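You operate a simulated robot arm through the tools that you are given. There is no shell and no other tool. Be economical: measure what you need, move in short steps, check, and stop when the job is done.

You are at the controls of a simulated robot arm. One attempt, no reset.

TASK
Slot in the card that matches the plate's label and run the green-taped cycler.
Fine: shut and clamp the lid before the start; wait for DONE.

It is judged by the outcome, as a careful person would: the job done as asked, and still so three seconds after it is handed in. It fails if anything else is knocked over, pushed out of place, dropped, spilled or broken. Lids that push on must go on centred and level and be pressed home; caps that screw on are set level and turned clockwise until they are tight.

THE ROBOT
A 7-joint arm with a two-finger parallel gripper, fixed in place. Base frame: the origin is at the foot of the arm, x ahead of it, y to its left, z up. Lengths are in m, angles in degrees, forces in N, time in s.
Its first joint turns from -166.0 to 166.0 degrees. Payload 4.4 kg.
The TCP is the grasp point between the finger pads, 0.023 m short of the fingertips. In the tool frame z runs along the fingers and y along their closing line. The gripper opens to 0.094 m. The fingers are 0.038 m wide and 0.01 m thick; the gripper's body (0.054 by 0.096 m) begins 0.039 m behind the TCP.
Orientation is that of the tool frame in the base frame, as a unit quaternion [x, y, z, w]. With the fingers straight down and closing along the base's y, the tool's x points along the base's -x, its y along +y and its z along -z.

THE INTERFACE
- The arm moves only by the tool apply_moves. Its argument "moves" is a list of rows, each a list of 2 entries, a list of its own where there are three numbers: the shift along the base's x, y, z in units of 100 mm (1.0 is 100 mm), then the turn, a rotation vector about the base's x, y, z in units of 45 degrees (1.0 is 45 degrees). In form: [[[dx, dy, dz], [rx, ry, rz]], ...]. A call has 1 to 8 rows; each row is the pose to reach, as a shift and turn from the pose commanded when the call began. "claw" is the opening in per cent of the stroke, from 0 (shut) to 100 (fully open), set as the call begins (left out, the last holds). A call with a number of a shift or a turn outside -1 to 1 is refused whole. Rows are played at 5 a second. More than 0.05 m and 8.6 degrees between two rows, or a gripper value outside its range, and nothing of the call is played. Where a pose cannot be reached the arm comes as near as it can. A force on the tool above 40 N (or 10 N above the force at the start of the call, whichever is more), or a blocked arm, ends the call early, and 0.2 s more pass. Each finger travels about 0.072 m/s and halts on what it meets, pressing with about 30 N; the grip force reading is that of the motor and also rises with nothing between the fingers. The clock runs only during rows and for 0.2 s after the last one: add rows that repeat a pose to give the fingers time. It gives the time, the measured TCP pose, the force on the tool (base axes), the opening and the grip force at its end, in the units of the frame above (readings bear some noise).
- Cameras (640 x 400 px; columns grow to the right, rows downward): "scene" is fixed at [0.0503, 0.5012, 1.5524]; the picture's right is [-0.44, -0.90, 0.00], its down [-0.25, 0.12, -0.96] and it looks along [0.86, -0.42, -0.28] (base axes); focal length 236 px, centre (320, 200). "wrist" rides on the gripper at [-0.039, 0, -0.044] in the tool frame; the picture's right is [0.00, -1.00, 0.00], its down [0.97, 0.00, -0.24] and it looks along [0.24, 0.00, 0.97] (tool axes); focal length 218 px, centre (320, 200). There is no depth. A picture from a camera that has moved, and an enlarged one, comes with that camera's place and axes in the base frame and with its lens.
- snapshot(camera): a new picture of that camera. No time passes.
- inspect(camera, box): a new picture of the part [left, top, right, bottom] of that camera's present view, enlarged. No time passes.
- close_job(): hands the job in; it is judged then, once.

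Go step by step. Nothing tells you positions but the pictures and the camera data: compare them with the known pose of the tool, close in by small moves and look again before you grip or let go. The budget is 120 turns and 84 pictures, counting those below and the enlarged ones. Unless the task says otherwise, let go and move clear before handing in, and close with one line.

The tools are called after "Request:" by a JSON object that holds its "name" and its "arguments". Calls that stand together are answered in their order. apply_moves: Moves the arm, as the interface text tells. Its arguments: {"type":"object","properties":{"moves":{"type":"array"},"claw":{"type":"number"}},"required":["moves"]} The other tools are called the same way: snapshot (camera) takes a picture; inspect (camera, box) takes an enlarged picture of a part of a camera's view; close_job () hands the job in.

At the start:

```text
time_s: 0.0
tool_pos: [0.596, 0.2618, 1.5605]
tool_rot: [0.0, 1.0, 0.0, 0.001]
ft_force: [-0.5, 0.4, 0.2]
grip_width: 0.094
finger_force: 0.1
```

scene: 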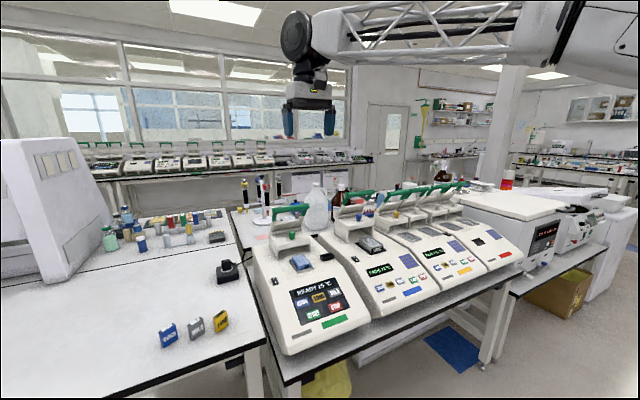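
wrist: 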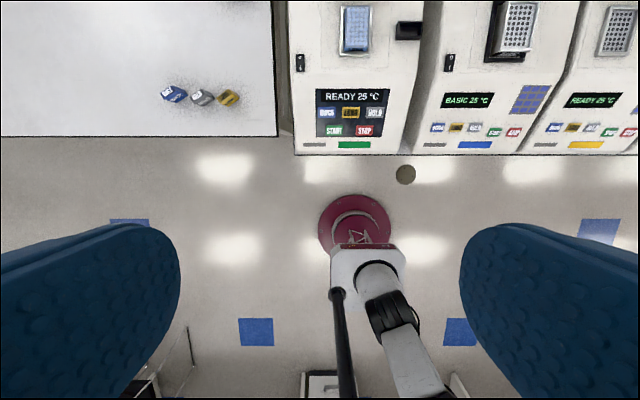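

I see a green-taped cycler in front, with three cards on the left bench. I'll zoom in on the cycler and the cards first.

Request:
{"name": "inspect", "arguments": {"camera": "scene", "box": [230, 180, 390, 360]}}

Request:
{"name": "inspect", "arguments": {"camera": "scene", "box": [140, 250, 260, 350]}}

Request:
{"name": "inspect", "arguments": {"camera": "wrist", "box": [280, 0, 440, 160]}}

Request:
{"name": "inspect", "arguments": {"camera": "wrist", "box": [140, 60, 260, 130]}}

```text
2.22 times, centred on (310, 270) of scene
camera zoom: at [0.0503, 0.5012, 1.5524], right [-0.44, -0.9, 0.0], down [-0.25, 0.12, -0.96], along [0.86, -0.42, -0.28], focal length 523 px, centre (342, 44)
```

zoom: 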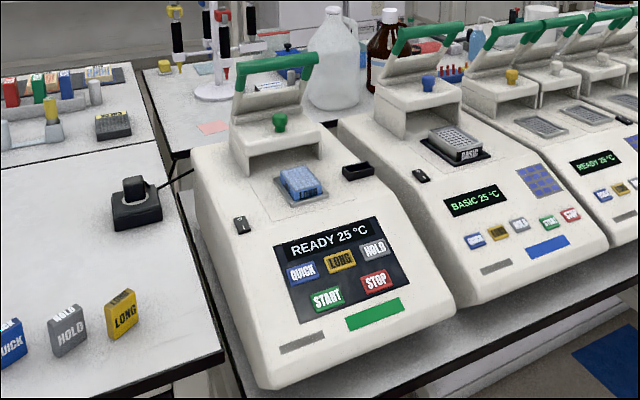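

```text
4.00 times, centred on (200, 300) of scene
camera zoom: at [0.0503, 0.5012, 1.5524], right [-0.44, -0.9, 0.0], down [-0.25, 0.12, -0.96], along [0.86, -0.42, -0.28], focal length 942 px, centre (800, -200)
```

zoom: 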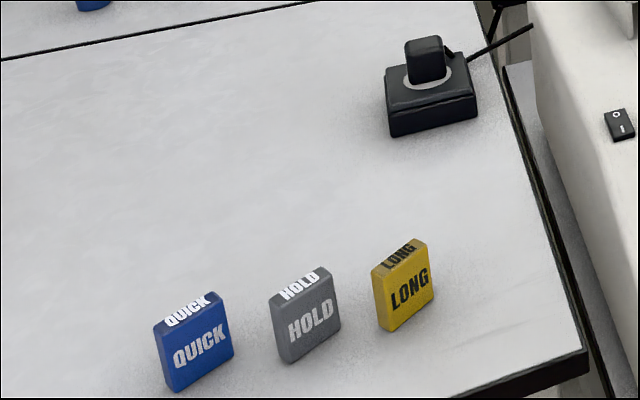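

```text
2.50 times, centred on (360, 80) of wrist
camera zoom: at [0.6348, 0.2633, 1.6051], right [0.0, -1.0, 0.0], down [-0.97, 0.0, 0.24], along [-0.24, 0.0, -0.97], focal length 546 px, centre (220, 500)
```

zoom: 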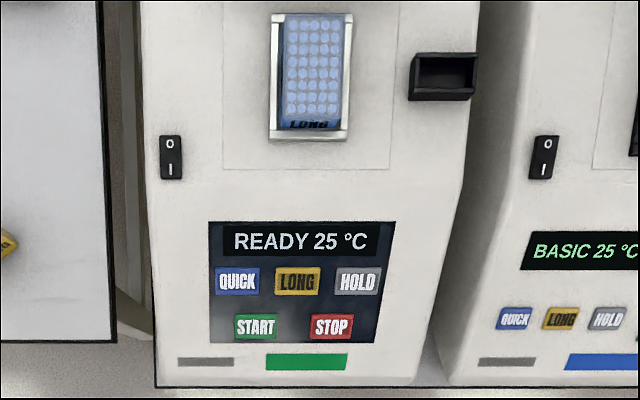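

```text
5.33 times, centred on (200, 95) of wrist
camera zoom: at [0.6348, 0.2633, 1.6051], right [0.0, -1.0, 0.0], down [-0.97, 0.0, 0.24], along [-0.24, 0.0, -0.97], focal length 1164 px, centre (960, 760)
```

zoom: 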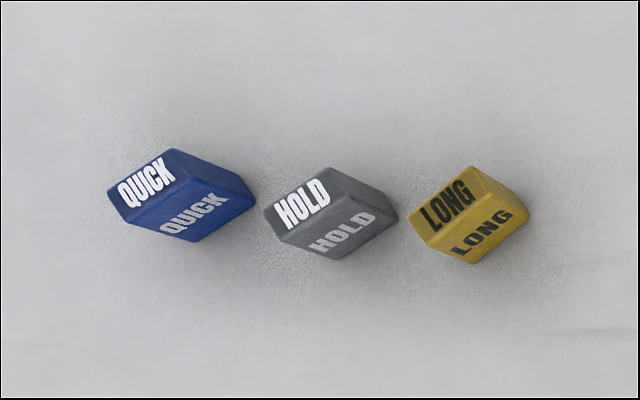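

The plate is labelled LONG, at about (0.886, 0.18, 1.01), and the LONG card is at about (0.765, 0.517). I'll move closer to see how the slot and lid work.

Request:
{"name": "apply_moves", "arguments": {"moves": [[[0.3, -0.2, -0.3], [0, 0, 0]], [[0.6, -0.4, -0.6], [0, 0, 0]], [[0.8, -0.6, -0.8], [0, 0, 0]], [[1, -0.8, -1], [0, 0, 0]]]}}

Request:
{"name": "snapshot", "arguments": {"camera": "wrist"}}

Request:
{"name": "inspect", "arguments": {"camera": "scene", "box": [240, 190, 340, 260]}}

```text
time_s: 1.0
tool_pos: [0.6955, 0.1814, 1.4612]
tool_rot: [0.0, 1.0, -0.001, 0.001]
ft_force: [0.1, -0.9, -0.1]
grip_width: 0.094
finger_force: 0.1
```

```text
77 pictures are left
camera wrist: at [0.7347, 0.183, 1.5046], right [0.0, -1.0, 0.0], down [-0.97, 0.0, 0.24], along [-0.24, 0.0, -0.97], focal length 218 px, centre (320, 200)
```

wrist: 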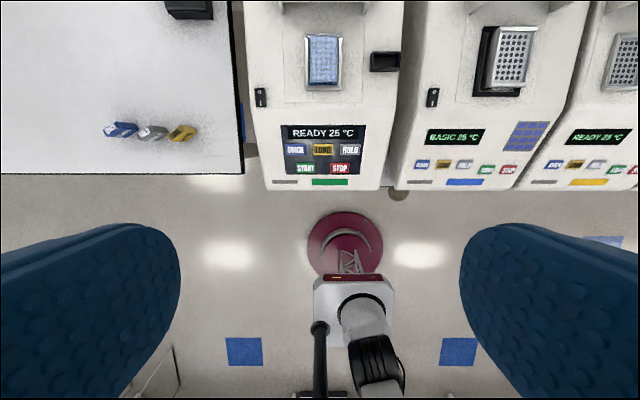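

```text
5.71 times, centred on (290, 225) of scene
camera zoom: at [0.0503, 0.5012, 1.5524], right [-0.44, -0.9, 0.0], down [-0.25, 0.12, -0.96], along [0.86, -0.42, -0.28], focal length 1346 px, centre (491, 57)
```

zoom: 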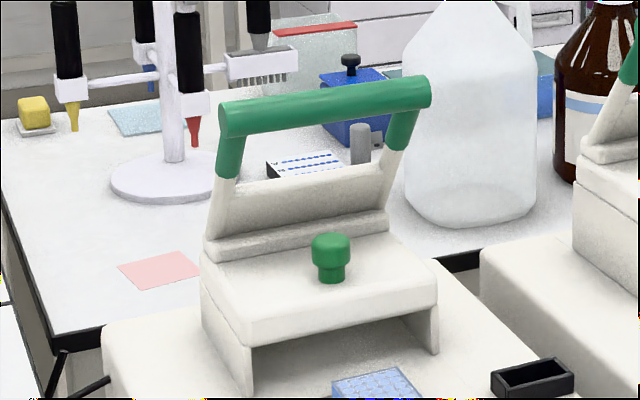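

The lid looks like a bridge with a green knob, and there's a U-shaped green lever behind it. I'll tilt the wrist camera forward to look at the mechanism.

Request:
{"name": "apply_moves", "arguments": {"moves": [[[-0.1, 0, 0], [0, -0.17, 0]], [[-0.2, 0, -0.1], [0, -0.34, 0]], [[-0.4, 0, -0.2], [0, -0.51, 0]], [[-0.6, 0, -0.4], [0, -0.68, 0]], [[-0.8, 0, -0.6], [0, -0.85, 0]], [[-1, 0, -0.8], [0, -1, 0]]]}}

Request:
{"name": "snapshot", "arguments": {"camera": "wrist"}}

```text
time_s: 2.4
tool_pos: [0.5955, 0.1826, 1.3801]
tool_rot: [-0.001, 0.924, 0.0, 0.383]
ft_force: [0.5, 0.7, 0.3]
grip_width: 0.0939
finger_force: 0.0
```

```text
75 pictures are left
camera wrist: at [0.5923, 0.1836, 1.439], right [0.0, -1.0, 0.0], down [-0.86, 0.0, -0.52], along [0.52, 0.0, -0.86], focal length 218 px, centre (320, 200)
```

wrist: 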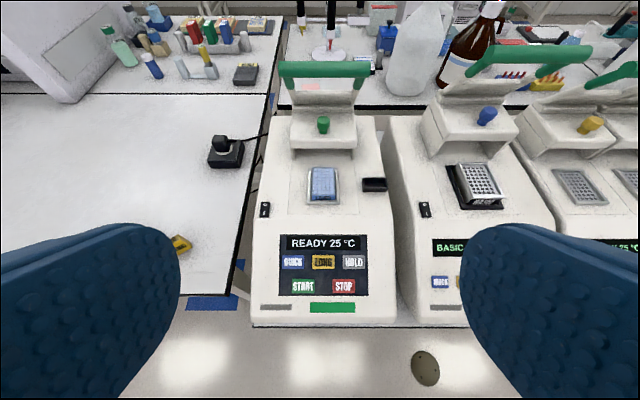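

Request:
{"name": "inspect", "arguments": {"camera": "wrist", "box": [245, 50, 405, 220]}}

Request:
{"name": "inspect", "arguments": {"camera": "wrist", "box": [400, 30, 640, 230]}}

Request:
{"name": "inspect", "arguments": {"camera": "scene", "box": [320, 170, 500, 270]}}

```text
2.35 times, centred on (325, 135) of wrist
camera zoom: at [0.5923, 0.1836, 1.439], right [0.0, -1.0, 0.0], down [-0.86, 0.0, -0.52], along [0.52, 0.0, -0.86], focal length 514 px, centre (308, 353)
```

zoom: 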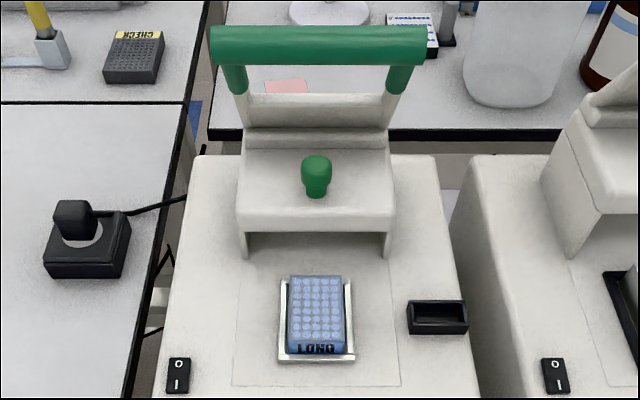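

```text
2.00 times, centred on (520, 130) of wrist
camera zoom: at [0.5923, 0.1836, 1.439], right [0.0, -1.0, 0.0], down [-0.86, 0.0, -0.52], along [0.52, 0.0, -0.86], focal length 436 px, centre (-80, 340)
```

zoom: 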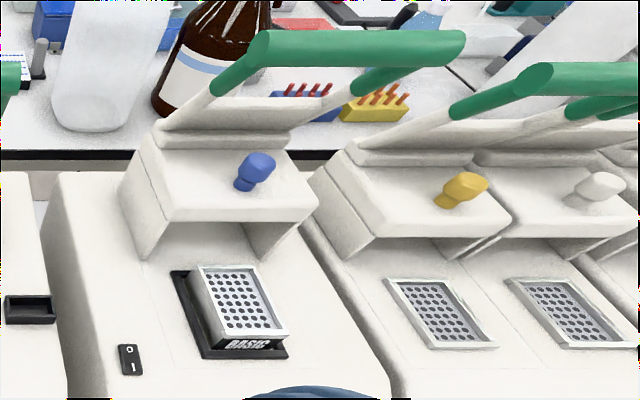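

```text
3.56 times, centred on (410, 220) of scene
camera zoom: at [0.0503, 0.5012, 1.5524], right [-0.44, -0.9, 0.0], down [-0.25, 0.12, -0.96], along [0.86, -0.42, -0.28], focal length 837 px, centre (0, 129)
```

zoom: 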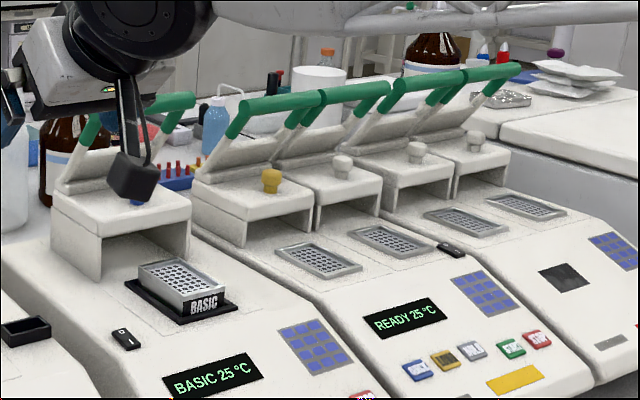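

The lid carriage appears to slide forward on guides, with its knob at about (1.018, 0.175, 1.085), and the lever then folds over it. The card slot opens upward at about (0.886, 0.056, 1.02). I'll fetch the LONG card first.

Request:
{"name": "apply_moves", "arguments": {"moves": [[[0, 0.2, 0], [0, 0.17, 0]], [[0.1, 0.4, 0], [0, 0.34, 0]], [[0.2, 0.6, 0], [0, 0.51, 0]], [[0.3, 0.8, 0], [0, 0.68, 0]], [[0.4, 0.9, 0], [0, 0.85, 0]], [[0.4, 1, 0], [0, 1, 0]]]}}

Request:
{"name": "apply_moves", "arguments": {"moves": [[[0.1, 0.2, -0.2], [0, 0, -0.17]], [[0.2, 0.4, -0.4], [0, 0, -0.34]], [[0.3, 0.6, -0.6], [0, 0, -0.51]], [[0.4, 0.8, -0.8], [0, 0, -0.68]], [[0.5, 0.9, -0.9], [0, 0, -0.85]], [[0.5, 1, -1], [0, 0, -1]]]}}

Request:
{"name": "snapshot", "arguments": {"camera": "wrist"}}

```text
time_s: 3.8
tool_pos: [0.6355, 0.282, 1.3817]
tool_rot: [0.001, 1.0, 0.0, 0.0]
ft_force: [-0.1, 0.5, 0.6]
grip_width: 0.0939
finger_force: 0.0
```

```text
time_s: 5.2
tool_pos: [0.6844, 0.3821, 1.2816]
tool_rot: [0.384, 0.923, -0.001, 0.0]
ft_force: [0.2, 0.5, -0.8]
grip_width: 0.094
finger_force: 0.1
```

```text
71 pictures are left
camera wrist: at [0.7123, 0.3551, 1.3253], right [-0.71, -0.71, 0.0], down [-0.69, 0.69, 0.24], along [-0.17, 0.17, -0.97], focal length 218 px, centre (320, 200)
```

wrist: 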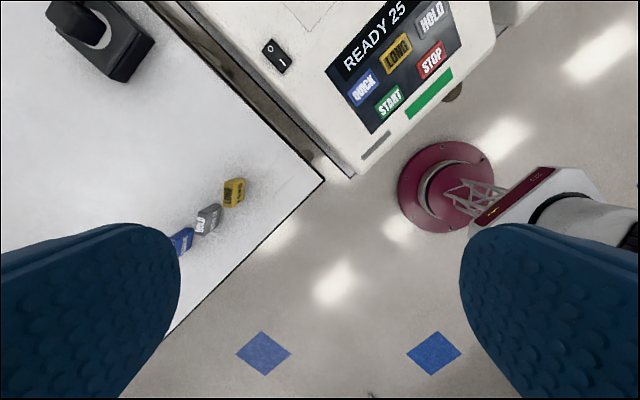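

The tool is yawed -45°. I'll zoom in on the LONG card to measure its position and heading.

Request:
{"name": "inspect", "arguments": {"camera": "wrist", "box": [170, 160, 270, 250]}}

```text
4.44 times, centred on (220, 205) of wrist
camera zoom: at [0.7123, 0.3551, 1.3253], right [-0.71, -0.71, 0.0], down [-0.69, 0.69, 0.24], along [-0.17, 0.17, -0.97], focal length 970 px, centre (764, 178)
```

zoom: 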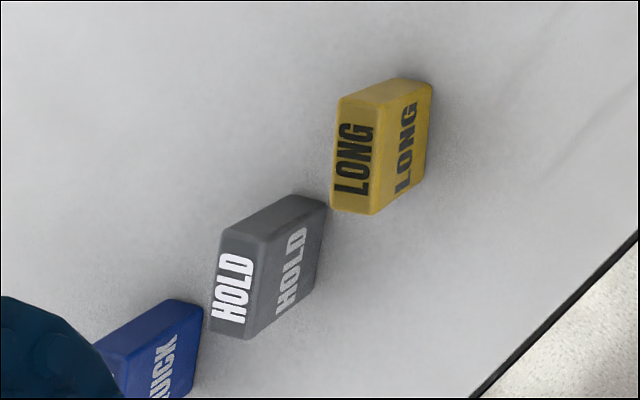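

The LONG card's top is at about (0.766, 0.522, 0.965), with its long axis near -49°. I'm moving above it with the opening reduced.

Request:
{"name": "apply_moves", "arguments": {"moves": [[[0.2, 0.25, -0.2], [0, 0, -0.03]], [[0.4, 0.5, -0.5], [0, 0, -0.06]], [[0.6, 0.75, -0.7], [0, 0, -0.09]], [[0.8, 1, -0.9], [0, 0, -0.09]]], "claw": 50}}

Request:
{"name": "apply_moves", "arguments": {"moves": [[[0, 0.2, -0.3], [0, 0, 0]], [[0.02, 0.4, -0.6], [0, 0, 0]], [[0.02, 0.4, -0.9], [0, 0, 0]]]}}

Request:
{"name": "snapshot", "arguments": {"camera": "wrist"}}

```text
time_s: 6.2
tool_pos: [0.7656, 0.4824, 1.1906]
tool_rot: [0.415, 0.91, 0.001, 0.0]
ft_force: [0.1, 0.4, 1.4]
grip_width: 0.0469
finger_force: 0.0
```

```text
time_s: 7.0
tool_pos: [0.7676, 0.5212, 1.1011]
tool_rot: [0.415, 0.91, -0.001, 0.001]
ft_force: [-0.5, 0.3, 0.0]
grip_width: 0.047
finger_force: 0.0
```

```text
69 pictures are left
camera wrist: at [0.7933, 0.493, 1.1451], right [-0.76, -0.66, 0.0], down [-0.64, 0.73, 0.24], along [-0.16, 0.18, -0.97], focal length 218 px, centre (320, 200)
```

wrist: 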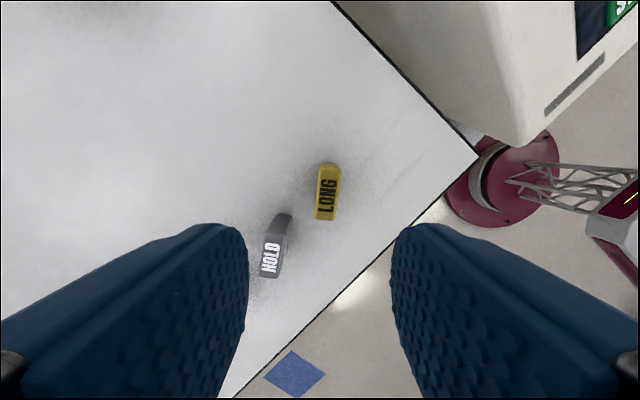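

Request:
{"name": "inspect", "arguments": {"camera": "wrist", "box": [255, 140, 385, 240]}}

```text
4.00 times, centred on (320, 190) of wrist
camera zoom: at [0.7933, 0.493, 1.1451], right [-0.76, -0.66, 0.0], down [-0.64, 0.73, 0.24], along [-0.16, 0.18, -0.97], focal length 873 px, centre (320, 240)
```

zoom: 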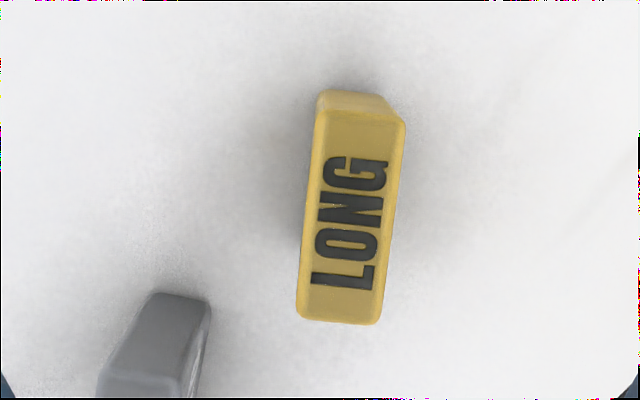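

The card is turned another ~6.5° and offset by a few mm. I'll correct for that and come down to just above it for a check.

Request:
{"name": "apply_moves", "arguments": {"moves": [[[-0.056, -0.025, -0.2], [0, 0, -0.145]], [[-0.056, -0.025, -0.5], [0, 0, -0.145]], [[-0.056, -0.025, -0.9], [0, 0, -0.145]], [[-0.056, -0.025, -1.0], [0, 0, -0.145]]]}}

Request:
{"name": "snapshot", "arguments": {"camera": "wrist"}}

```text
time_s: 8.0
tool_pos: [0.7611, 0.519, 1.0008]
tool_rot: [0.466, 0.885, 0.0, 0.001]
ft_force: [-0.6, -0.5, 0.4]
grip_width: 0.0471
finger_force: 0.1
```

```text
67 pictures are left
camera wrist: at [0.7838, 0.4885, 1.0446], right [-0.82, -0.57, 0.0], down [-0.55, 0.8, 0.24], along [-0.14, 0.2, -0.97], focal length 218 px, centre (320, 200)
```

wrist: 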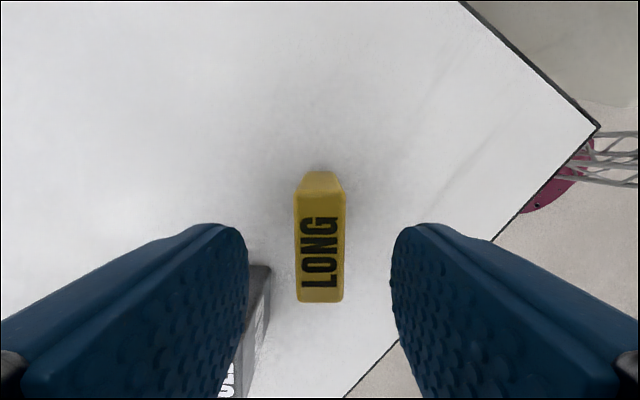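

The card is centred, but the HOLD card is close to the left finger. I'll zoom in to check the clearance.

Request:
{"name": "inspect", "arguments": {"camera": "wrist", "box": [190, 160, 350, 400]}}

```text
1.67 times, centred on (270, 280) of wrist
camera zoom: at [0.7838, 0.4885, 1.0446], right [-0.82, -0.57, 0.0], down [-0.55, 0.8, 0.24], along [-0.14, 0.2, -0.97], focal length 364 px, centre (403, 67)
```

zoom: 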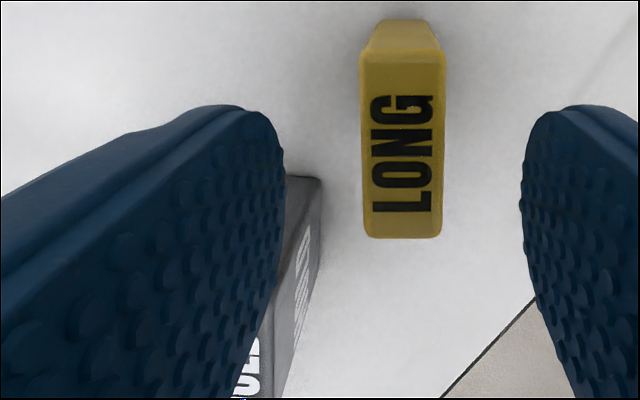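

HOLD's near end is about 33 mm away along the finger width and the finger only reaches 19 mm, so it's clear. I'll descend and grip.

Request:
{"name": "apply_moves", "arguments": {"moves": [[[0, 0, -0.1], [0, 0, 0]], [[0, 0, -0.2], [0, 0, 0]], [[0, 0, -0.29], [0, 0, 0]]]}}

Request:
{"name": "apply_moves", "arguments": {"moves": [[[0, 0, 0], [0, 0, 0]], [[0, 0, 0], [0, 0, 0]], [[0, 0, 0], [0, 0, 0]]], "claw": 0}}

Request:
{"name": "snapshot", "arguments": {"camera": "wrist"}}

```text
time_s: 8.8
tool_pos: [0.762, 0.5207, 0.9716]
tool_rot: [0.466, 0.885, 0.0, 0.0]
ft_force: [0.1, 0.6, 0.4]
grip_width: 0.0473
finger_force: 0.0
```

```text
time_s: 9.6
tool_pos: [0.7616, 0.5196, 0.9718]
tool_rot: [0.467, 0.884, 0.0, 0.0]
ft_force: [-0.3, -1.0, -0.9]
grip_width: 0.0171
finger_force: 29.7
```

```text
65 pictures are left
camera wrist: at [0.7837, 0.4892, 1.0157], right [-0.82, -0.57, 0.0], down [-0.55, 0.8, 0.24], along [-0.14, 0.2, -0.97], focal length 218 px, centre (320, 200)
```

wrist: 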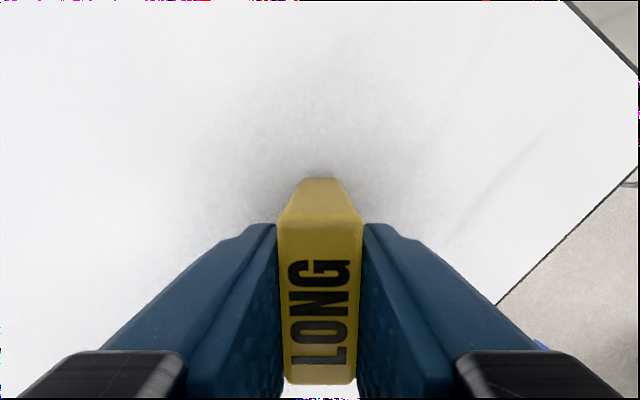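

The card is gripped, 17 mm thick. I'll lift it and carry it toward the slot.

Request:
{"name": "apply_moves", "arguments": {"moves": [[[0, 0, 0.3], [0, 0, 0]], [[0, 0, 0.6], [0, 0, 0]], [[0, 0, 1.0], [0, 0, 0]]]}}

Request:
{"name": "apply_moves", "arguments": {"moves": [[[0, -0.3, 0.3], [0, 0, -0.15]], [[0, -0.6, 0.6], [0, 0, -0.3]], [[0, -0.8, 0.9], [0, 0, -0.45]], [[0, -0.9, 0.9], [0, 0, -0.6]], [[0, -1.0, 1.0], [0, 0, -0.762]]]}}

Request:
{"name": "apply_moves", "arguments": {"moves": [[[0, -0.4, 0], [0, 0, 0]], [[0, -0.7, 0], [0, 0, 0]], [[0, -1.0, 0], [0, 0, 0]]]}}

Request:
{"name": "apply_moves", "arguments": {"moves": [[[0.2, -0.4, 0], [0, 0, 0]], [[0.4, -0.7, 0], [0, 0, 0]], [[0.6, -1.0, 0], [0, 0, 0]]]}}

Request:
{"name": "apply_moves", "arguments": {"moves": [[[0.2, -0.4, 0], [0, 0, 0]], [[0.4, -0.7, 0], [0, 0, 0]], [[0.6, -1.0, 0], [0, 0, 0]]]}}

Request:
{"name": "snapshot", "arguments": {"camera": "wrist"}}

```text
time_s: 10.4
tool_pos: [0.7605, 0.5207, 1.0738]
tool_rot: [0.467, 0.884, -0.001, 0.0]
ft_force: [-0.5, -0.1, -1.3]
grip_width: 0.0173
finger_force: 29.8
```

```text
time_s: 11.6
tool_pos: [0.7612, 0.4196, 1.1726]
tool_rot: [0.707, 0.708, 0.0, 0.0]
ft_force: [-0.3, -0.3, -1.1]
grip_width: 0.0175
finger_force: 30.2
```

```text
time_s: 12.4
tool_pos: [0.762, 0.3207, 1.1728]
tool_rot: [0.707, 0.707, -0.001, 0.0]
ft_force: [-0.2, -0.2, 0.0]
grip_width: 0.0173
finger_force: 30.1
```

```text
time_s: 13.2
tool_pos: [0.8244, 0.2192, 1.1734]
tool_rot: [0.706, 0.708, 0.0, 0.0]
ft_force: [0.9, 0.3, 0.6]
grip_width: 0.0172
finger_force: 29.7
```

```text
time_s: 14.0
tool_pos: [0.8839, 0.1188, 1.1733]
tool_rot: [0.706, 0.708, 0.0, 0.001]
ft_force: [0.4, -0.5, -0.9]
grip_width: 0.0177
finger_force: 30.2
```

```text
64 pictures are left
camera wrist: at [0.8842, 0.0818, 1.2173], right [-1.0, 0.0, 0.0], down [0.0, 0.97, 0.24], along [0.0, 0.24, -0.97], focal length 218 px, centre (320, 200)
```

wrist: 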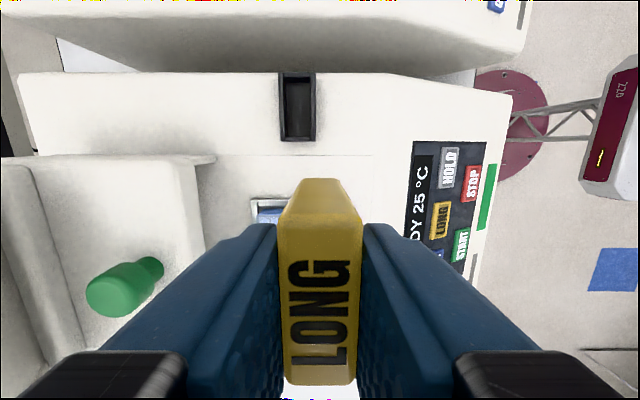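

The slot is right ahead at the top of the picture. I'll zoom in to measure it.

Request:
{"name": "inspect", "arguments": {"camera": "wrist", "box": [250, 55, 350, 155]}}

```text
4.00 times, centred on (300, 105) of wrist
camera zoom: at [0.8842, 0.0818, 1.2173], right [-1.0, 0.0, 0.0], down [0.0, 0.97, 0.24], along [0.0, 0.24, -0.97], focal length 873 px, centre (400, 580)
```

zoom: 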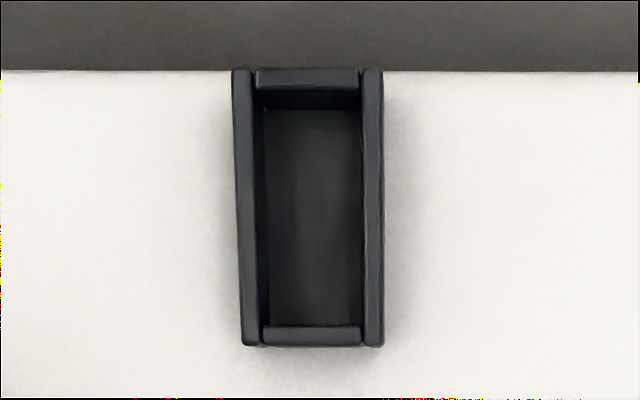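

The slot interior measures about 45 × 21 mm, aligned with y and centred near x≈0.902, y≈0.05. I'll drop 50 mm and look again to get the rim height from parallax.

Request:
{"name": "apply_moves", "arguments": {"moves": [[[0.1, 0, -0.2], [0, 0, 0]], [[0.183, 0, -0.5], [0, 0, 0]]]}}

Request:
{"name": "inspect", "arguments": {"camera": "wrist", "box": [270, 0, 370, 100]}}

Request:
{"name": "inspect", "arguments": {"camera": "scene", "box": [270, 210, 350, 270]}}

```text
time_s: 14.6
tool_pos: [0.9011, 0.1203, 1.1239]
tool_rot: [0.706, 0.708, 0.0, 0.001]
ft_force: [0.6, 0.9, 0.3]
grip_width: 0.0172
finger_force: 30.0
```

```text
4.00 times, centred on (320, 50) of wrist
camera zoom: at [0.9013, 0.0827, 1.1676], right [-1.0, 0.0, 0.0], down [0.0, 0.97, 0.24], along [0.0, 0.24, -0.97], focal length 873 px, centre (320, 800)
```

zoom: 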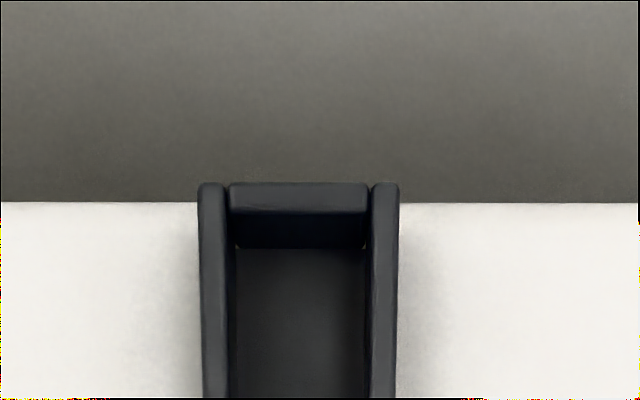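

```text
6.67 times, centred on (310, 240) of scene
camera zoom: at [0.0503, 0.5012, 1.5524], right [-0.44, -0.9, 0.0], down [-0.25, 0.12, -0.96], along [0.86, -0.42, -0.28], focal length 1570 px, centre (387, -67)
```

zoom: 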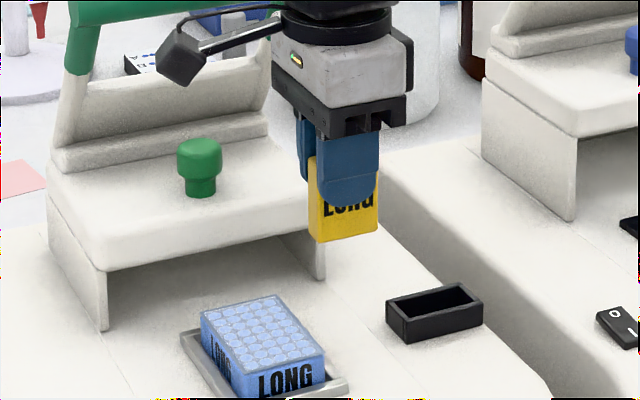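

The slot centre comes out at about (0.9045, 0.0485) with the rim near z=1.005. I'll move over it and check from both cameras.

Request:
{"name": "apply_moves", "arguments": {"moves": [[[0.03, -0.4, 0], [0, 0, 0]], [[0.03, -0.71, 0], [0, 0, 0]], [[0.03, -0.71, -0.35], [0, 0, 0]]]}}

Request:
{"name": "snapshot", "arguments": {"camera": "wrist"}}

Request:
{"name": "inspect", "arguments": {"camera": "scene", "box": [290, 210, 370, 270]}}

```text
time_s: 15.4
tool_pos: [0.9027, 0.0485, 1.0875]
tool_rot: [0.707, 0.707, 0.001, 0.002]
ft_force: [0.6, -0.2, 0.0]
grip_width: 0.0171
finger_force: 29.9
```

```text
60 pictures are left
camera wrist: at [0.9028, 0.0108, 1.1311], right [-1.0, 0.0, 0.0], down [0.0, 0.97, 0.24], along [0.0, 0.24, -0.97], focal length 218 px, centre (320, 200)
```

wrist: 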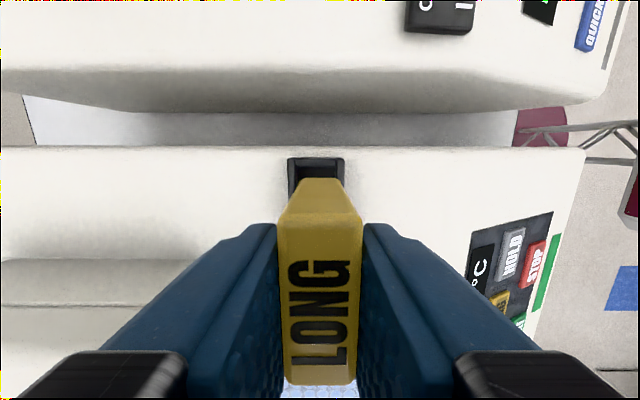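

```text
6.67 times, centred on (330, 240) of scene
camera zoom: at [0.0503, 0.5012, 1.5524], right [-0.44, -0.9, 0.0], down [-0.25, 0.12, -0.96], along [0.86, -0.42, -0.28], focal length 1570 px, centre (253, -67)
```

zoom: 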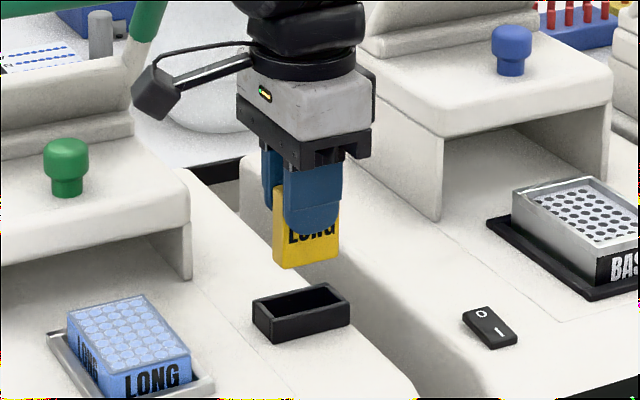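

The slot is nearly beneath the card. I'll zoom in to fine-tune the x offset.

Request:
{"name": "inspect", "arguments": {"camera": "wrist", "box": [280, 145, 360, 195]}}

```text
8.00 times, centred on (320, 170) of wrist
camera zoom: at [0.9028, 0.0108, 1.1311], right [-1.0, 0.0, 0.0], down [0.0, 0.97, 0.24], along [0.0, 0.24, -0.97], focal length 1746 px, centre (320, 440)
```

zoom: 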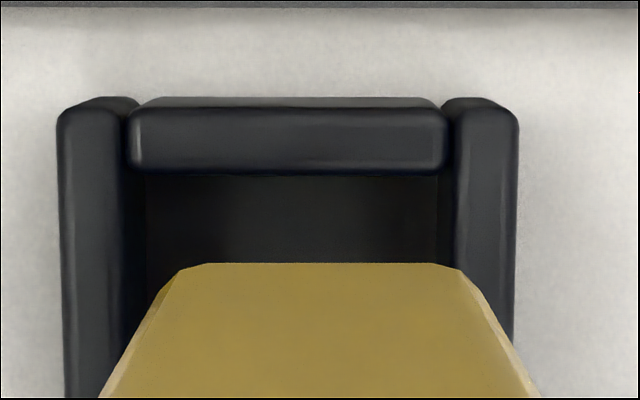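

It needs +2 mm in x and +2 mm in y. I'll correct that and lower it slowly, watching the force.

Request:
{"name": "apply_moves", "arguments": {"moves": [[[0.023, 0.02, 0], [0, 0, 0]], [[0.023, 0.02, -0.15], [0, 0, 0]], [[0.023, 0.02, -0.25], [0, 0, 0]], [[0.023, 0.02, -0.3], [0, 0, 0]], [[0.023, 0.02, -0.35], [0, 0, 0]], [[0.023, 0.02, -0.4], [0, 0, 0]]]}}

Request:
{"name": "inspect", "arguments": {"camera": "scene", "box": [290, 210, 370, 270]}}

Request:
{"name": "inspect", "arguments": {"camera": "wrist", "box": [240, 120, 400, 220]}}

```text
time_s: 16.8
tool_pos: [0.9031, 0.0509, 1.0465]
tool_rot: [0.707, 0.707, 0.001, 0.001]
ft_force: [0.6, -0.1, -0.2]
grip_width: 0.0173
finger_force: 30.1
```

```text
6.67 times, centred on (330, 240) of scene
camera zoom: at [0.0503, 0.5012, 1.5524], right [-0.44, -0.9, 0.0], down [-0.25, 0.12, -0.96], along [0.86, -0.42, -0.28], focal length 1570 px, centre (253, -67)
```

zoom: 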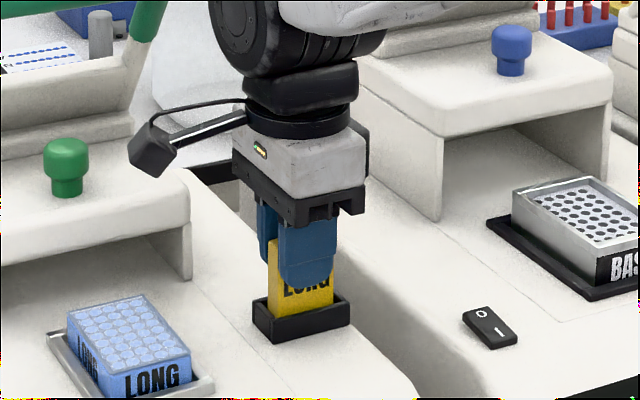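

```text
4.00 times, centred on (320, 170) of wrist
camera zoom: at [0.9053, 0.013, 1.0906], right [-1.0, 0.0, 0.0], down [0.0, 0.97, 0.24], along [0.0, 0.24, -0.97], focal length 873 px, centre (320, 320)
```

zoom: 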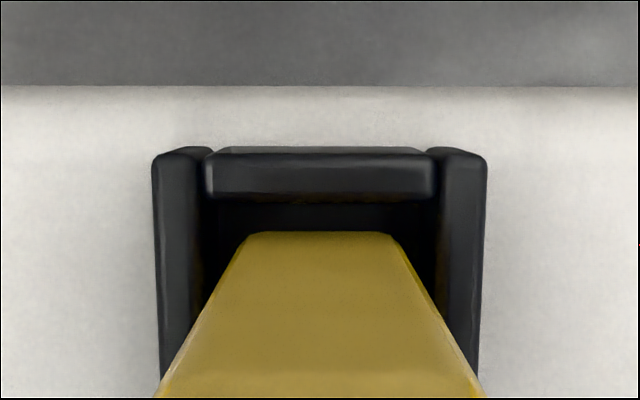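

The card is entering the slot, centred. I'll continue gently down.

Request:
{"name": "apply_moves", "arguments": {"moves": [[[0, 0, -0.03], [0, 0, 0]], [[0, 0, -0.06], [0, 0, 0]], [[0, 0, -0.09], [0, 0, 0]], [[0, 0, -0.12], [0, 0, 0]], [[0, 0, -0.14], [0, 0, 0]], [[0, 0, -0.16], [0, 0, 0]]]}}

Request:
{"name": "inspect", "arguments": {"camera": "scene", "box": [290, 210, 370, 270]}}

```text
time_s: 18.2
tool_pos: [0.9055, 0.0506, 1.0325]
tool_rot: [0.706, 0.708, 0.001, 0.001]
ft_force: [9.1, 3.0, 26.1]
grip_width: 0.0175
finger_force: 29.5
```

```text
6.67 times, centred on (330, 240) of scene
camera zoom: at [0.0503, 0.5012, 1.5524], right [-0.44, -0.9, 0.0], down [-0.25, 0.12, -0.96], along [0.86, -0.42, -0.28], focal length 1570 px, centre (253, -67)
```

zoom: 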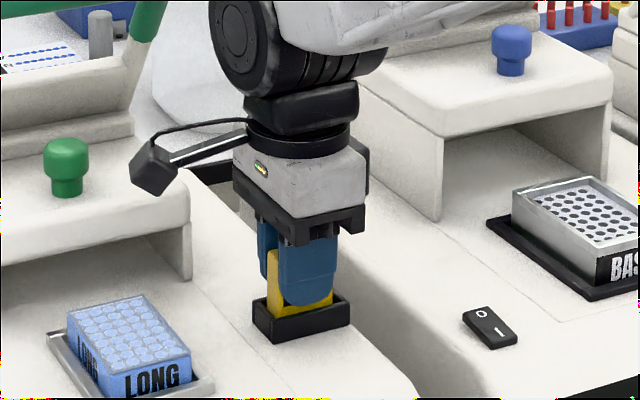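

It has bottomed out with a 26 N push. I'll release, rise and check the seating and the display.

Request:
{"name": "apply_moves", "arguments": {"moves": [[[0, 0, 0.02], [0, 0, 0]], [[0, 0, 0.02], [0, 0, 0]], [[0, 0, 0.02], [0, 0, 0]], [[0, 0, 0.3], [0, 0, 0]], [[0, 0, 0.6], [0, 0, 0]], [[0, 0, 0.9], [0, 0, 0]]], "claw": 45}}

Request:
{"name": "inspect", "arguments": {"camera": "scene", "box": [290, 210, 370, 270]}}

Request:
{"name": "inspect", "arguments": {"camera": "scene", "box": [240, 250, 380, 350]}}

Request:
{"name": "snapshot", "arguments": {"camera": "wrist"}}

```text
time_s: 19.6
tool_pos: [0.9043, 0.0509, 1.121]
tool_rot: [0.707, 0.707, 0.0, 0.0]
ft_force: [0.3, 0.5, -0.5]
grip_width: 0.042
finger_force: 0.1
```

```text
6.67 times, centred on (330, 240) of scene
camera zoom: at [0.0503, 0.5012, 1.5524], right [-0.44, -0.9, 0.0], down [-0.25, 0.12, -0.96], along [0.86, -0.42, -0.28], focal length 1570 px, centre (253, -67)
```

zoom: 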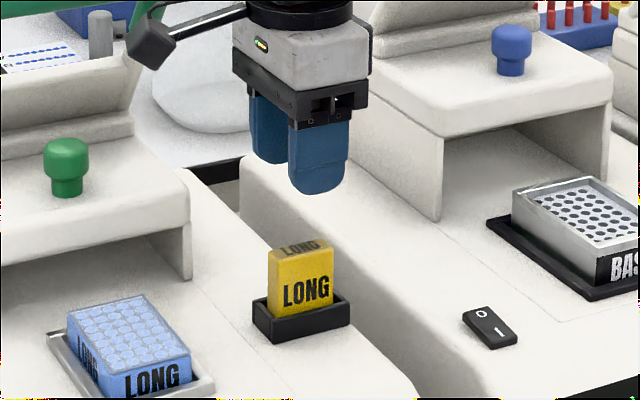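

```text
4.00 times, centred on (310, 300) of scene
camera zoom: at [0.0503, 0.5012, 1.5524], right [-0.44, -0.9, 0.0], down [-0.25, 0.12, -0.96], along [0.86, -0.42, -0.28], focal length 942 px, centre (360, -200)
```

zoom: 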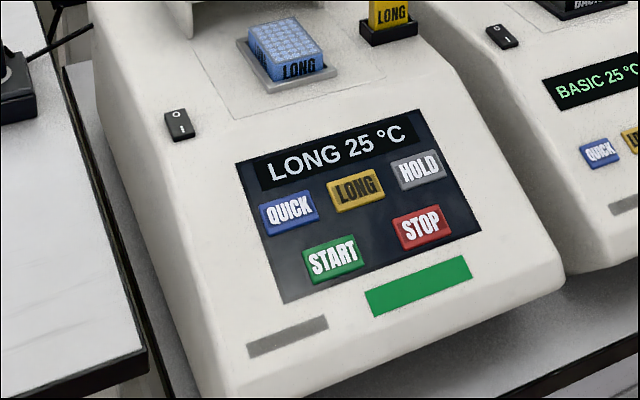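

```text
52 pictures are left
camera wrist: at [0.9045, 0.013, 1.1651], right [-1.0, 0.0, 0.0], down [0.0, 0.97, 0.24], along [0.0, 0.24, -0.97], focal length 218 px, centre (320, 200)
```

wrist: 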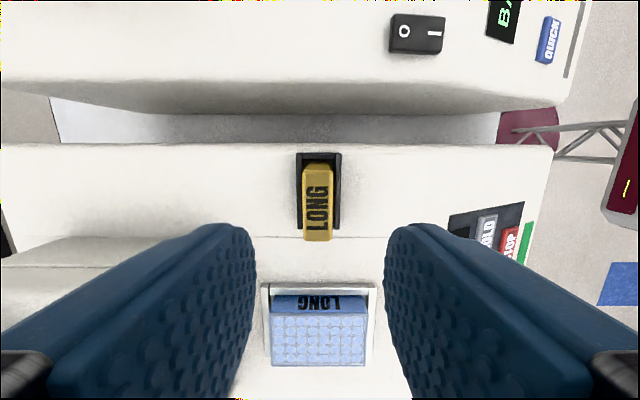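

The display now reads LONG, so the card is accepted. Next I want a side view of the lid mechanism, so I'll move to the left of the cycler and look across.

Request:
{"name": "apply_moves", "arguments": {"moves": [[[0, 0, 0.4], [0, 0, 0]], [[-0.3, 0.3, 0.8], [0, 0, 0]], [[-0.6, 0.6, 1], [0, 0, 0]], [[-0.9, 0.9, 1], [0, 0, 0]], [[-1, 1, 1], [0, 0, 0]]]}}

Request:
{"name": "apply_moves", "arguments": {"moves": [[[-0.1, 0.3, 0.3], [0, 0, 0.17]], [[-0.2, 0.6, 0.6], [0, 0, 0.34]], [[-0.2, 0.8, 0.8], [0, 0, 0.51]], [[-0.2, 1, 0.9], [0, 0, 0.67]]]}}

Request:
{"name": "apply_moves", "arguments": {"moves": [[[0, 0.2, 0], [-0.147, -0.085, 0]], [[0, 0.4, 0], [-0.294, -0.17, 0]], [[0, 0.6, 0], [-0.44, -0.255, 0]], [[0, 0.8, 0], [-0.59, -0.34, 0]], [[0, 1, 0], [-0.735, -0.425, 0]], [[0, 1, 0], [-0.866, -0.5, 0]]]}}

Request:
{"name": "apply_moves", "arguments": {"moves": [[[0, 0.2, 0], [-0.147, -0.085, 0]], [[0, 0.4, 0], [-0.294, -0.17, 0]], [[0, 0.5, 0], [-0.44, -0.255, 0]]]}}

Request:
{"name": "snapshot", "arguments": {"camera": "wrist"}}

```text
refused: row 2 steps farther than a row can; nothing moved
```

```text
time_s: 20.6
tool_pos: [0.886, 0.1497, 1.211]
tool_rot: [0.497, 0.868, 0.0, 0.0]
ft_force: [-0.4, -0.4, -0.4]
grip_width: 0.0423
finger_force: 0.0
```

```text
time_s: 22.0
tool_pos: [0.8857, 0.2504, 1.2121]
tool_rot: [0.46, 0.801, -0.192, 0.332]
ft_force: [0.1, 0.7, 0.5]
grip_width: 0.0424
finger_force: 0.0
```

```text
time_s: 22.8
tool_pos: [0.8865, 0.3014, 1.2108]
tool_rot: [0.413, 0.719, -0.28, 0.484]
ft_force: [-0.8, 0.6, 0.4]
grip_width: 0.0419
finger_force: 0.0
```

```text
51 pictures are left
camera wrist: at [0.8731, 0.3244, 1.2645], right [-0.86, -0.5, 0.0], down [-0.3, 0.51, -0.81], along [0.41, -0.7, -0.59], focal length 218 px, centre (320, 200)
```

wrist: 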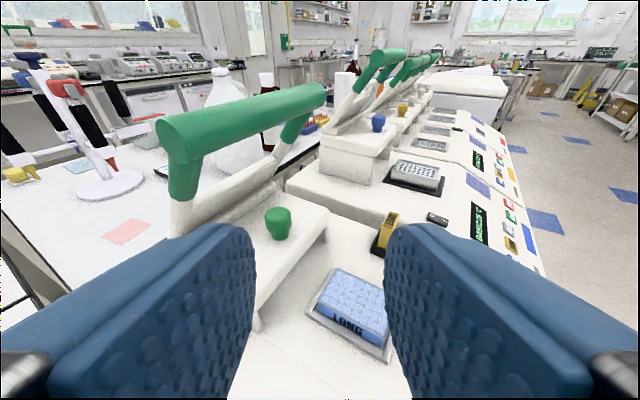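

I now have the geometry: knob at about (1.02, 0.175, 1.083), and lever bar at x≈1.013, z≈1.213, spanning y 0.09 to 0.257. I'll check how the arm and the box hanging off the wrist look in the scene view.

Request:
{"name": "snapshot", "arguments": {"camera": "scene"}}

Request:
{"name": "inspect", "arguments": {"camera": "wrist", "box": [140, 70, 400, 270]}}

```text
50 pictures are left
```

scene: 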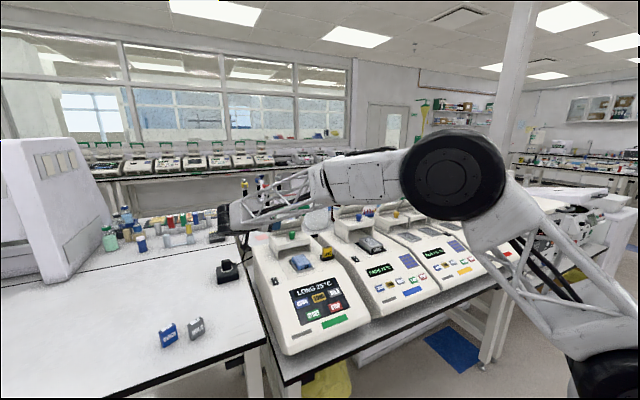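

```text
2.00 times, centred on (270, 170) of wrist
camera zoom: at [0.8731, 0.3244, 1.2645], right [-0.86, -0.5, 0.0], down [-0.3, 0.51, -0.81], along [0.41, -0.7, -0.59], focal length 436 px, centre (420, 260)
```

zoom: 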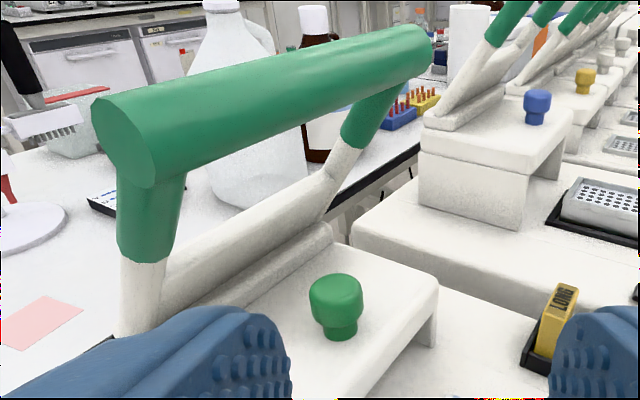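

The lid should slide forward by its knob, then the lever folds down. A box hangs on the tool's +x side, so I'll use a forward tilt of about 40° to clear both the plate and the bar. First I'll undo the side-view pose.

Request:
{"name": "apply_moves", "arguments": {"moves": [[[-0.1, 0, 0.1], [0.147, 0.085, 0]], [[-0.2, 0, 0.2], [0.294, 0.17, 0]], [[-0.3, 0, 0.3], [0.44, 0.255, 0]], [[-0.4, 0, 0.4], [0.59, 0.34, 0]], [[-0.5, 0, 0.4], [0.735, 0.425, 0]], [[-0.6, 0, 0.4], [0.866, 0.5, 0]]], "claw": 75}}

Request:
{"name": "apply_moves", "arguments": {"moves": [[[0, -0.1, 0], [0.147, 0.085, 0]], [[0, -0.2, 0], [0.294, 0.17, 0]], [[0, -0.3, 0], [0.44, 0.255, 0]]]}}

Request:
{"name": "apply_moves", "arguments": {"moves": [[[0, -0.1, 0], [0, 0, 0.17]], [[0, -0.2, 0], [0, 0, 0.34]], [[0, -0.3, 0], [0, 0, 0.51]], [[0, -0.4, 0], [0, 0, 0.68]], [[0, -0.5, 0], [0, 0, 0.85]], [[0, -0.6, 0], [0, 0, 1]]]}}

Request:
{"name": "apply_moves", "arguments": {"moves": [[[0, -0.1, 0], [0, 0, 0.17]], [[0, -0.36, 0], [0, 0, 0.333]]]}}

Request:
{"name": "apply_moves", "arguments": {"moves": [[[0, 0, 0], [0, -0.17, 0]], [[0, 0, 0], [0, -0.34, 0]], [[0, 0, 0], [0, -0.51, 0]], [[0, 0, 0], [0, -0.68, 0]], [[0, 0, 0], [0, -0.8, 0]], [[0, 0, 0], [0, -0.89, 0]]]}}

Request:
{"name": "snapshot", "arguments": {"camera": "wrist"}}

```text
time_s: 24.2
tool_pos: [0.8258, 0.3016, 1.2507]
tool_rot: [0.488, 0.85, -0.099, 0.171]
ft_force: [0.3, -0.6, 0.6]
grip_width: 0.0703
finger_force: 0.1
```

```text
time_s: 25.0
tool_pos: [0.825, 0.2715, 1.2501]
tool_rot: [0.498, 0.867, 0.0, -0.001]
ft_force: [0.0, 0.3, -1.0]
grip_width: 0.0703
finger_force: 0.1
```

```text
time_s: 26.4
tool_pos: [0.8264, 0.2094, 1.251]
tool_rot: [0.127, 0.992, 0.001, 0.0]
ft_force: [-0.4, 0.2, 0.7]
grip_width: 0.0705
finger_force: 0.1
```

```text
time_s: 27.0
tool_pos: [0.8254, 0.1745, 1.2509]
tool_rot: [-0.004, 1.0, 0.001, 0.001]
ft_force: [0.6, -0.7, 0.2]
grip_width: 0.0706
finger_force: 0.1
```

```text
time_s: 28.4
tool_pos: [0.8259, 0.1742, 1.2517]
tool_rot: [-0.001, 0.939, -0.001, 0.343]
ft_force: [0.5, 0.1, 0.7]
grip_width: 0.0705
finger_force: 0.0
```

```text
48 pictures are left
camera wrist: at [0.8274, 0.1755, 1.3101], right [0.0, -1.0, 0.0], down [-0.9, 0.0, -0.44], along [0.44, 0.0, -0.9], focal length 218 px, centre (320, 200)
```

wrist: 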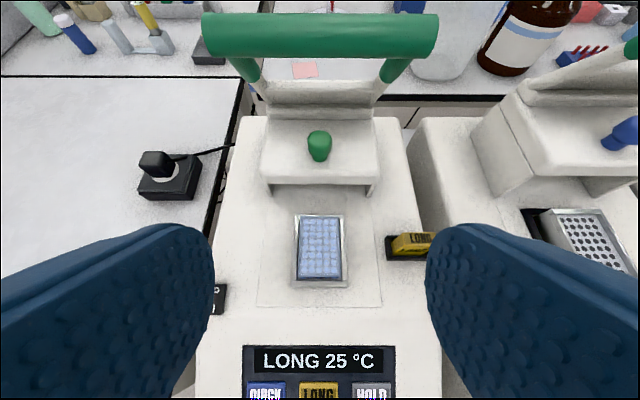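

The knob is at about (1.017, 0.177, 1.085). I'll approach it under the bar.

Request:
{"name": "apply_moves", "arguments": {"moves": [[[0.35, 0.02, -0.25], [0, 0, 0]], [[0.7, 0.03, -0.5], [0, 0, 0]], [[1, 0.03, -0.65], [0, 0, 0]]]}}

Request:
{"name": "snapshot", "arguments": {"camera": "wrist"}}

Request:
{"name": "inspect", "arguments": {"camera": "scene", "box": [220, 150, 380, 260]}}

```text
time_s: 29.2
tool_pos: [0.9248, 0.1785, 1.1865]
tool_rot: [-0.002, 0.939, 0.0, 0.343]
ft_force: [0.3, -0.1, 0.3]
grip_width: 0.0707
finger_force: 0.0
```

```text
47 pictures are left
camera wrist: at [0.9265, 0.1795, 1.2446], right [0.0, -1.0, 0.0], down [-0.9, 0.0, -0.44], along [0.44, 0.0, -0.9], focal length 218 px, centre (320, 200)
```

wrist: 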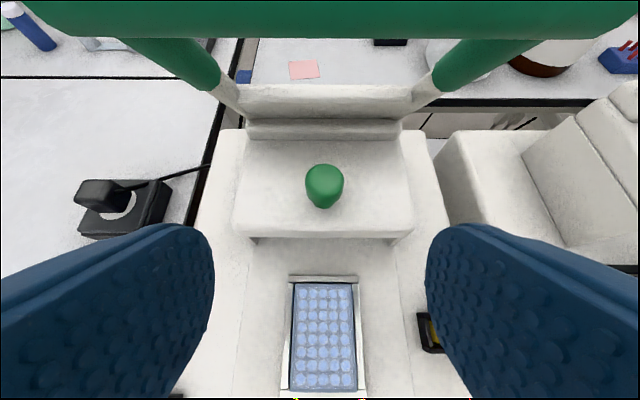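

```text
3.64 times, centred on (300, 205) of scene
camera zoom: at [0.0503, 0.5012, 1.5524], right [-0.44, -0.9, 0.0], down [-0.25, 0.12, -0.96], along [0.86, -0.42, -0.28], focal length 856 px, centre (393, 182)
```

zoom: 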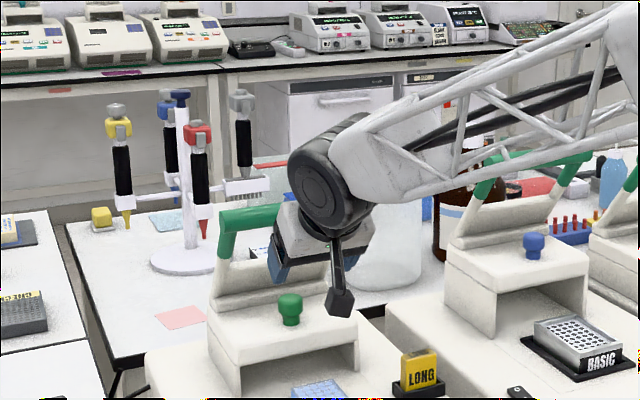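

Everything is clear, so I'll advance onto the knob along the tool axis.

Request:
{"name": "apply_moves", "arguments": {"moves": [[[0.28, -0.03, -0.3], [0, 0, 0]], [[0.55, -0.03, -0.58], [0, 0, 0]], [[0.75, -0.03, -0.78], [0, 0, 0]], [[0.92, -0.03, -0.93], [0, 0, 0]]]}}

Request:
{"name": "snapshot", "arguments": {"camera": "wrist"}}

```text
time_s: 30.2
tool_pos: [1.0199, 0.1753, 1.0945]
tool_rot: [-0.002, 0.939, -0.001, 0.343]
ft_force: [-0.2, 0.7, 0.9]
grip_width: 0.0705
finger_force: 0.2
```

```text
45 pictures are left
camera wrist: at [1.0217, 0.1764, 1.1528], right [0.0, -1.0, 0.0], down [-0.9, 0.0, -0.44], along [0.44, 0.0, -0.9], focal length 218 px, centre (320, 200)
```

wrist: 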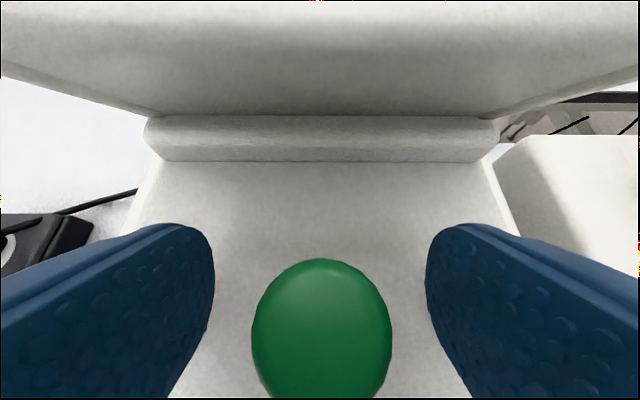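

The knob is between the fingers, so I'll close on it.

Request:
{"name": "apply_moves", "arguments": {"moves": [[[0, 0, 0], [0, 0, 0]], [[0, 0, 0], [0, 0, 0]], [[0, 0, 0], [0, 0, 0]]], "claw": 0}}

Request:
{"name": "apply_moves", "arguments": {"moves": [[[-0.05, 0, 0], [0, 0, 0]], [[-0.1, 0, 0], [0, 0, 0]], [[-0.15, 0, 0], [0, 0, 0]]]}}

Request:
{"name": "inspect", "arguments": {"camera": "scene", "box": [220, 150, 380, 260]}}

```text
time_s: 31.0
tool_pos: [1.0202, 0.1752, 1.0935]
tool_rot: [-0.002, 0.939, -0.001, 0.343]
ft_force: [2.8, -7.7, 0.0]
grip_width: 0.0316
finger_force: 45.5
```

```text
time_s: 31.8
tool_pos: [1.0049, 0.1737, 1.0934]
tool_rot: [-0.002, 0.939, -0.001, 0.343]
ft_force: [2.9, -6.1, 0.5]
grip_width: 0.0318
finger_force: 45.0
```

```text
3.64 times, centred on (300, 205) of scene
camera zoom: at [0.0503, 0.5012, 1.5524], right [-0.44, -0.9, 0.0], down [-0.25, 0.12, -0.96], along [0.86, -0.42, -0.28], focal length 856 px, centre (393, 182)
```

zoom: 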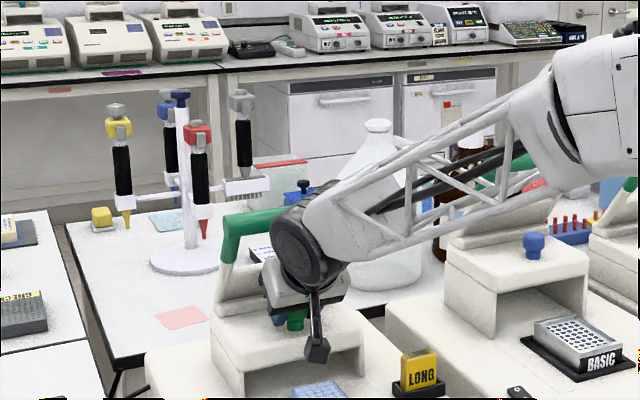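

The lid is sliding with low force. I'll keep pulling it forward.

Request:
{"name": "apply_moves", "arguments": {"moves": [[[-0.12, 0, 0], [0, 0, 0]], [[-0.25, 0, 0], [0, 0, 0]], [[-0.37, 0, 0], [0, 0, 0]], [[-0.5, 0, 0], [0, 0, 0]], [[-0.6, 0, 0], [0, 0, 0]], [[-0.7, 0, 0], [0, 0, 0]]]}}

Request:
{"name": "snapshot", "arguments": {"camera": "scene"}}

Request:
{"name": "snapshot", "arguments": {"camera": "wrist"}}

```text
time_s: 33.2
tool_pos: [0.9324, 0.1753, 1.0935]
tool_rot: [-0.002, 0.94, -0.001, 0.342]
ft_force: [3.2, -22.8, 14.7]
grip_width: 0.0315
finger_force: 45.3
```

```text
43 pictures are left
```

scene: 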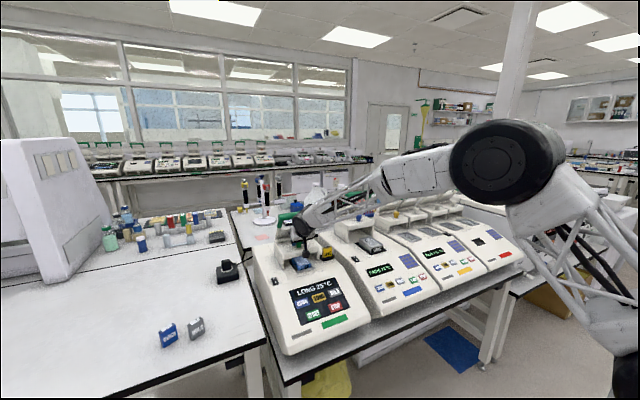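

```text
42 pictures are left
camera wrist: at [0.9342, 0.176, 1.1527], right [0.0, -1.0, 0.0], down [-0.9, 0.0, -0.44], along [0.44, 0.0, -0.9], focal length 218 px, centre (320, 200)
```

wrist: 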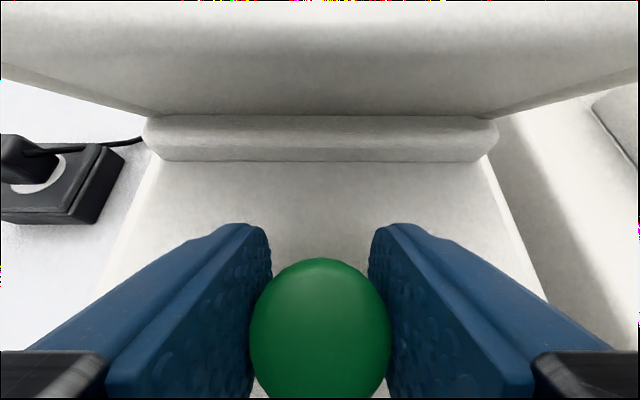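

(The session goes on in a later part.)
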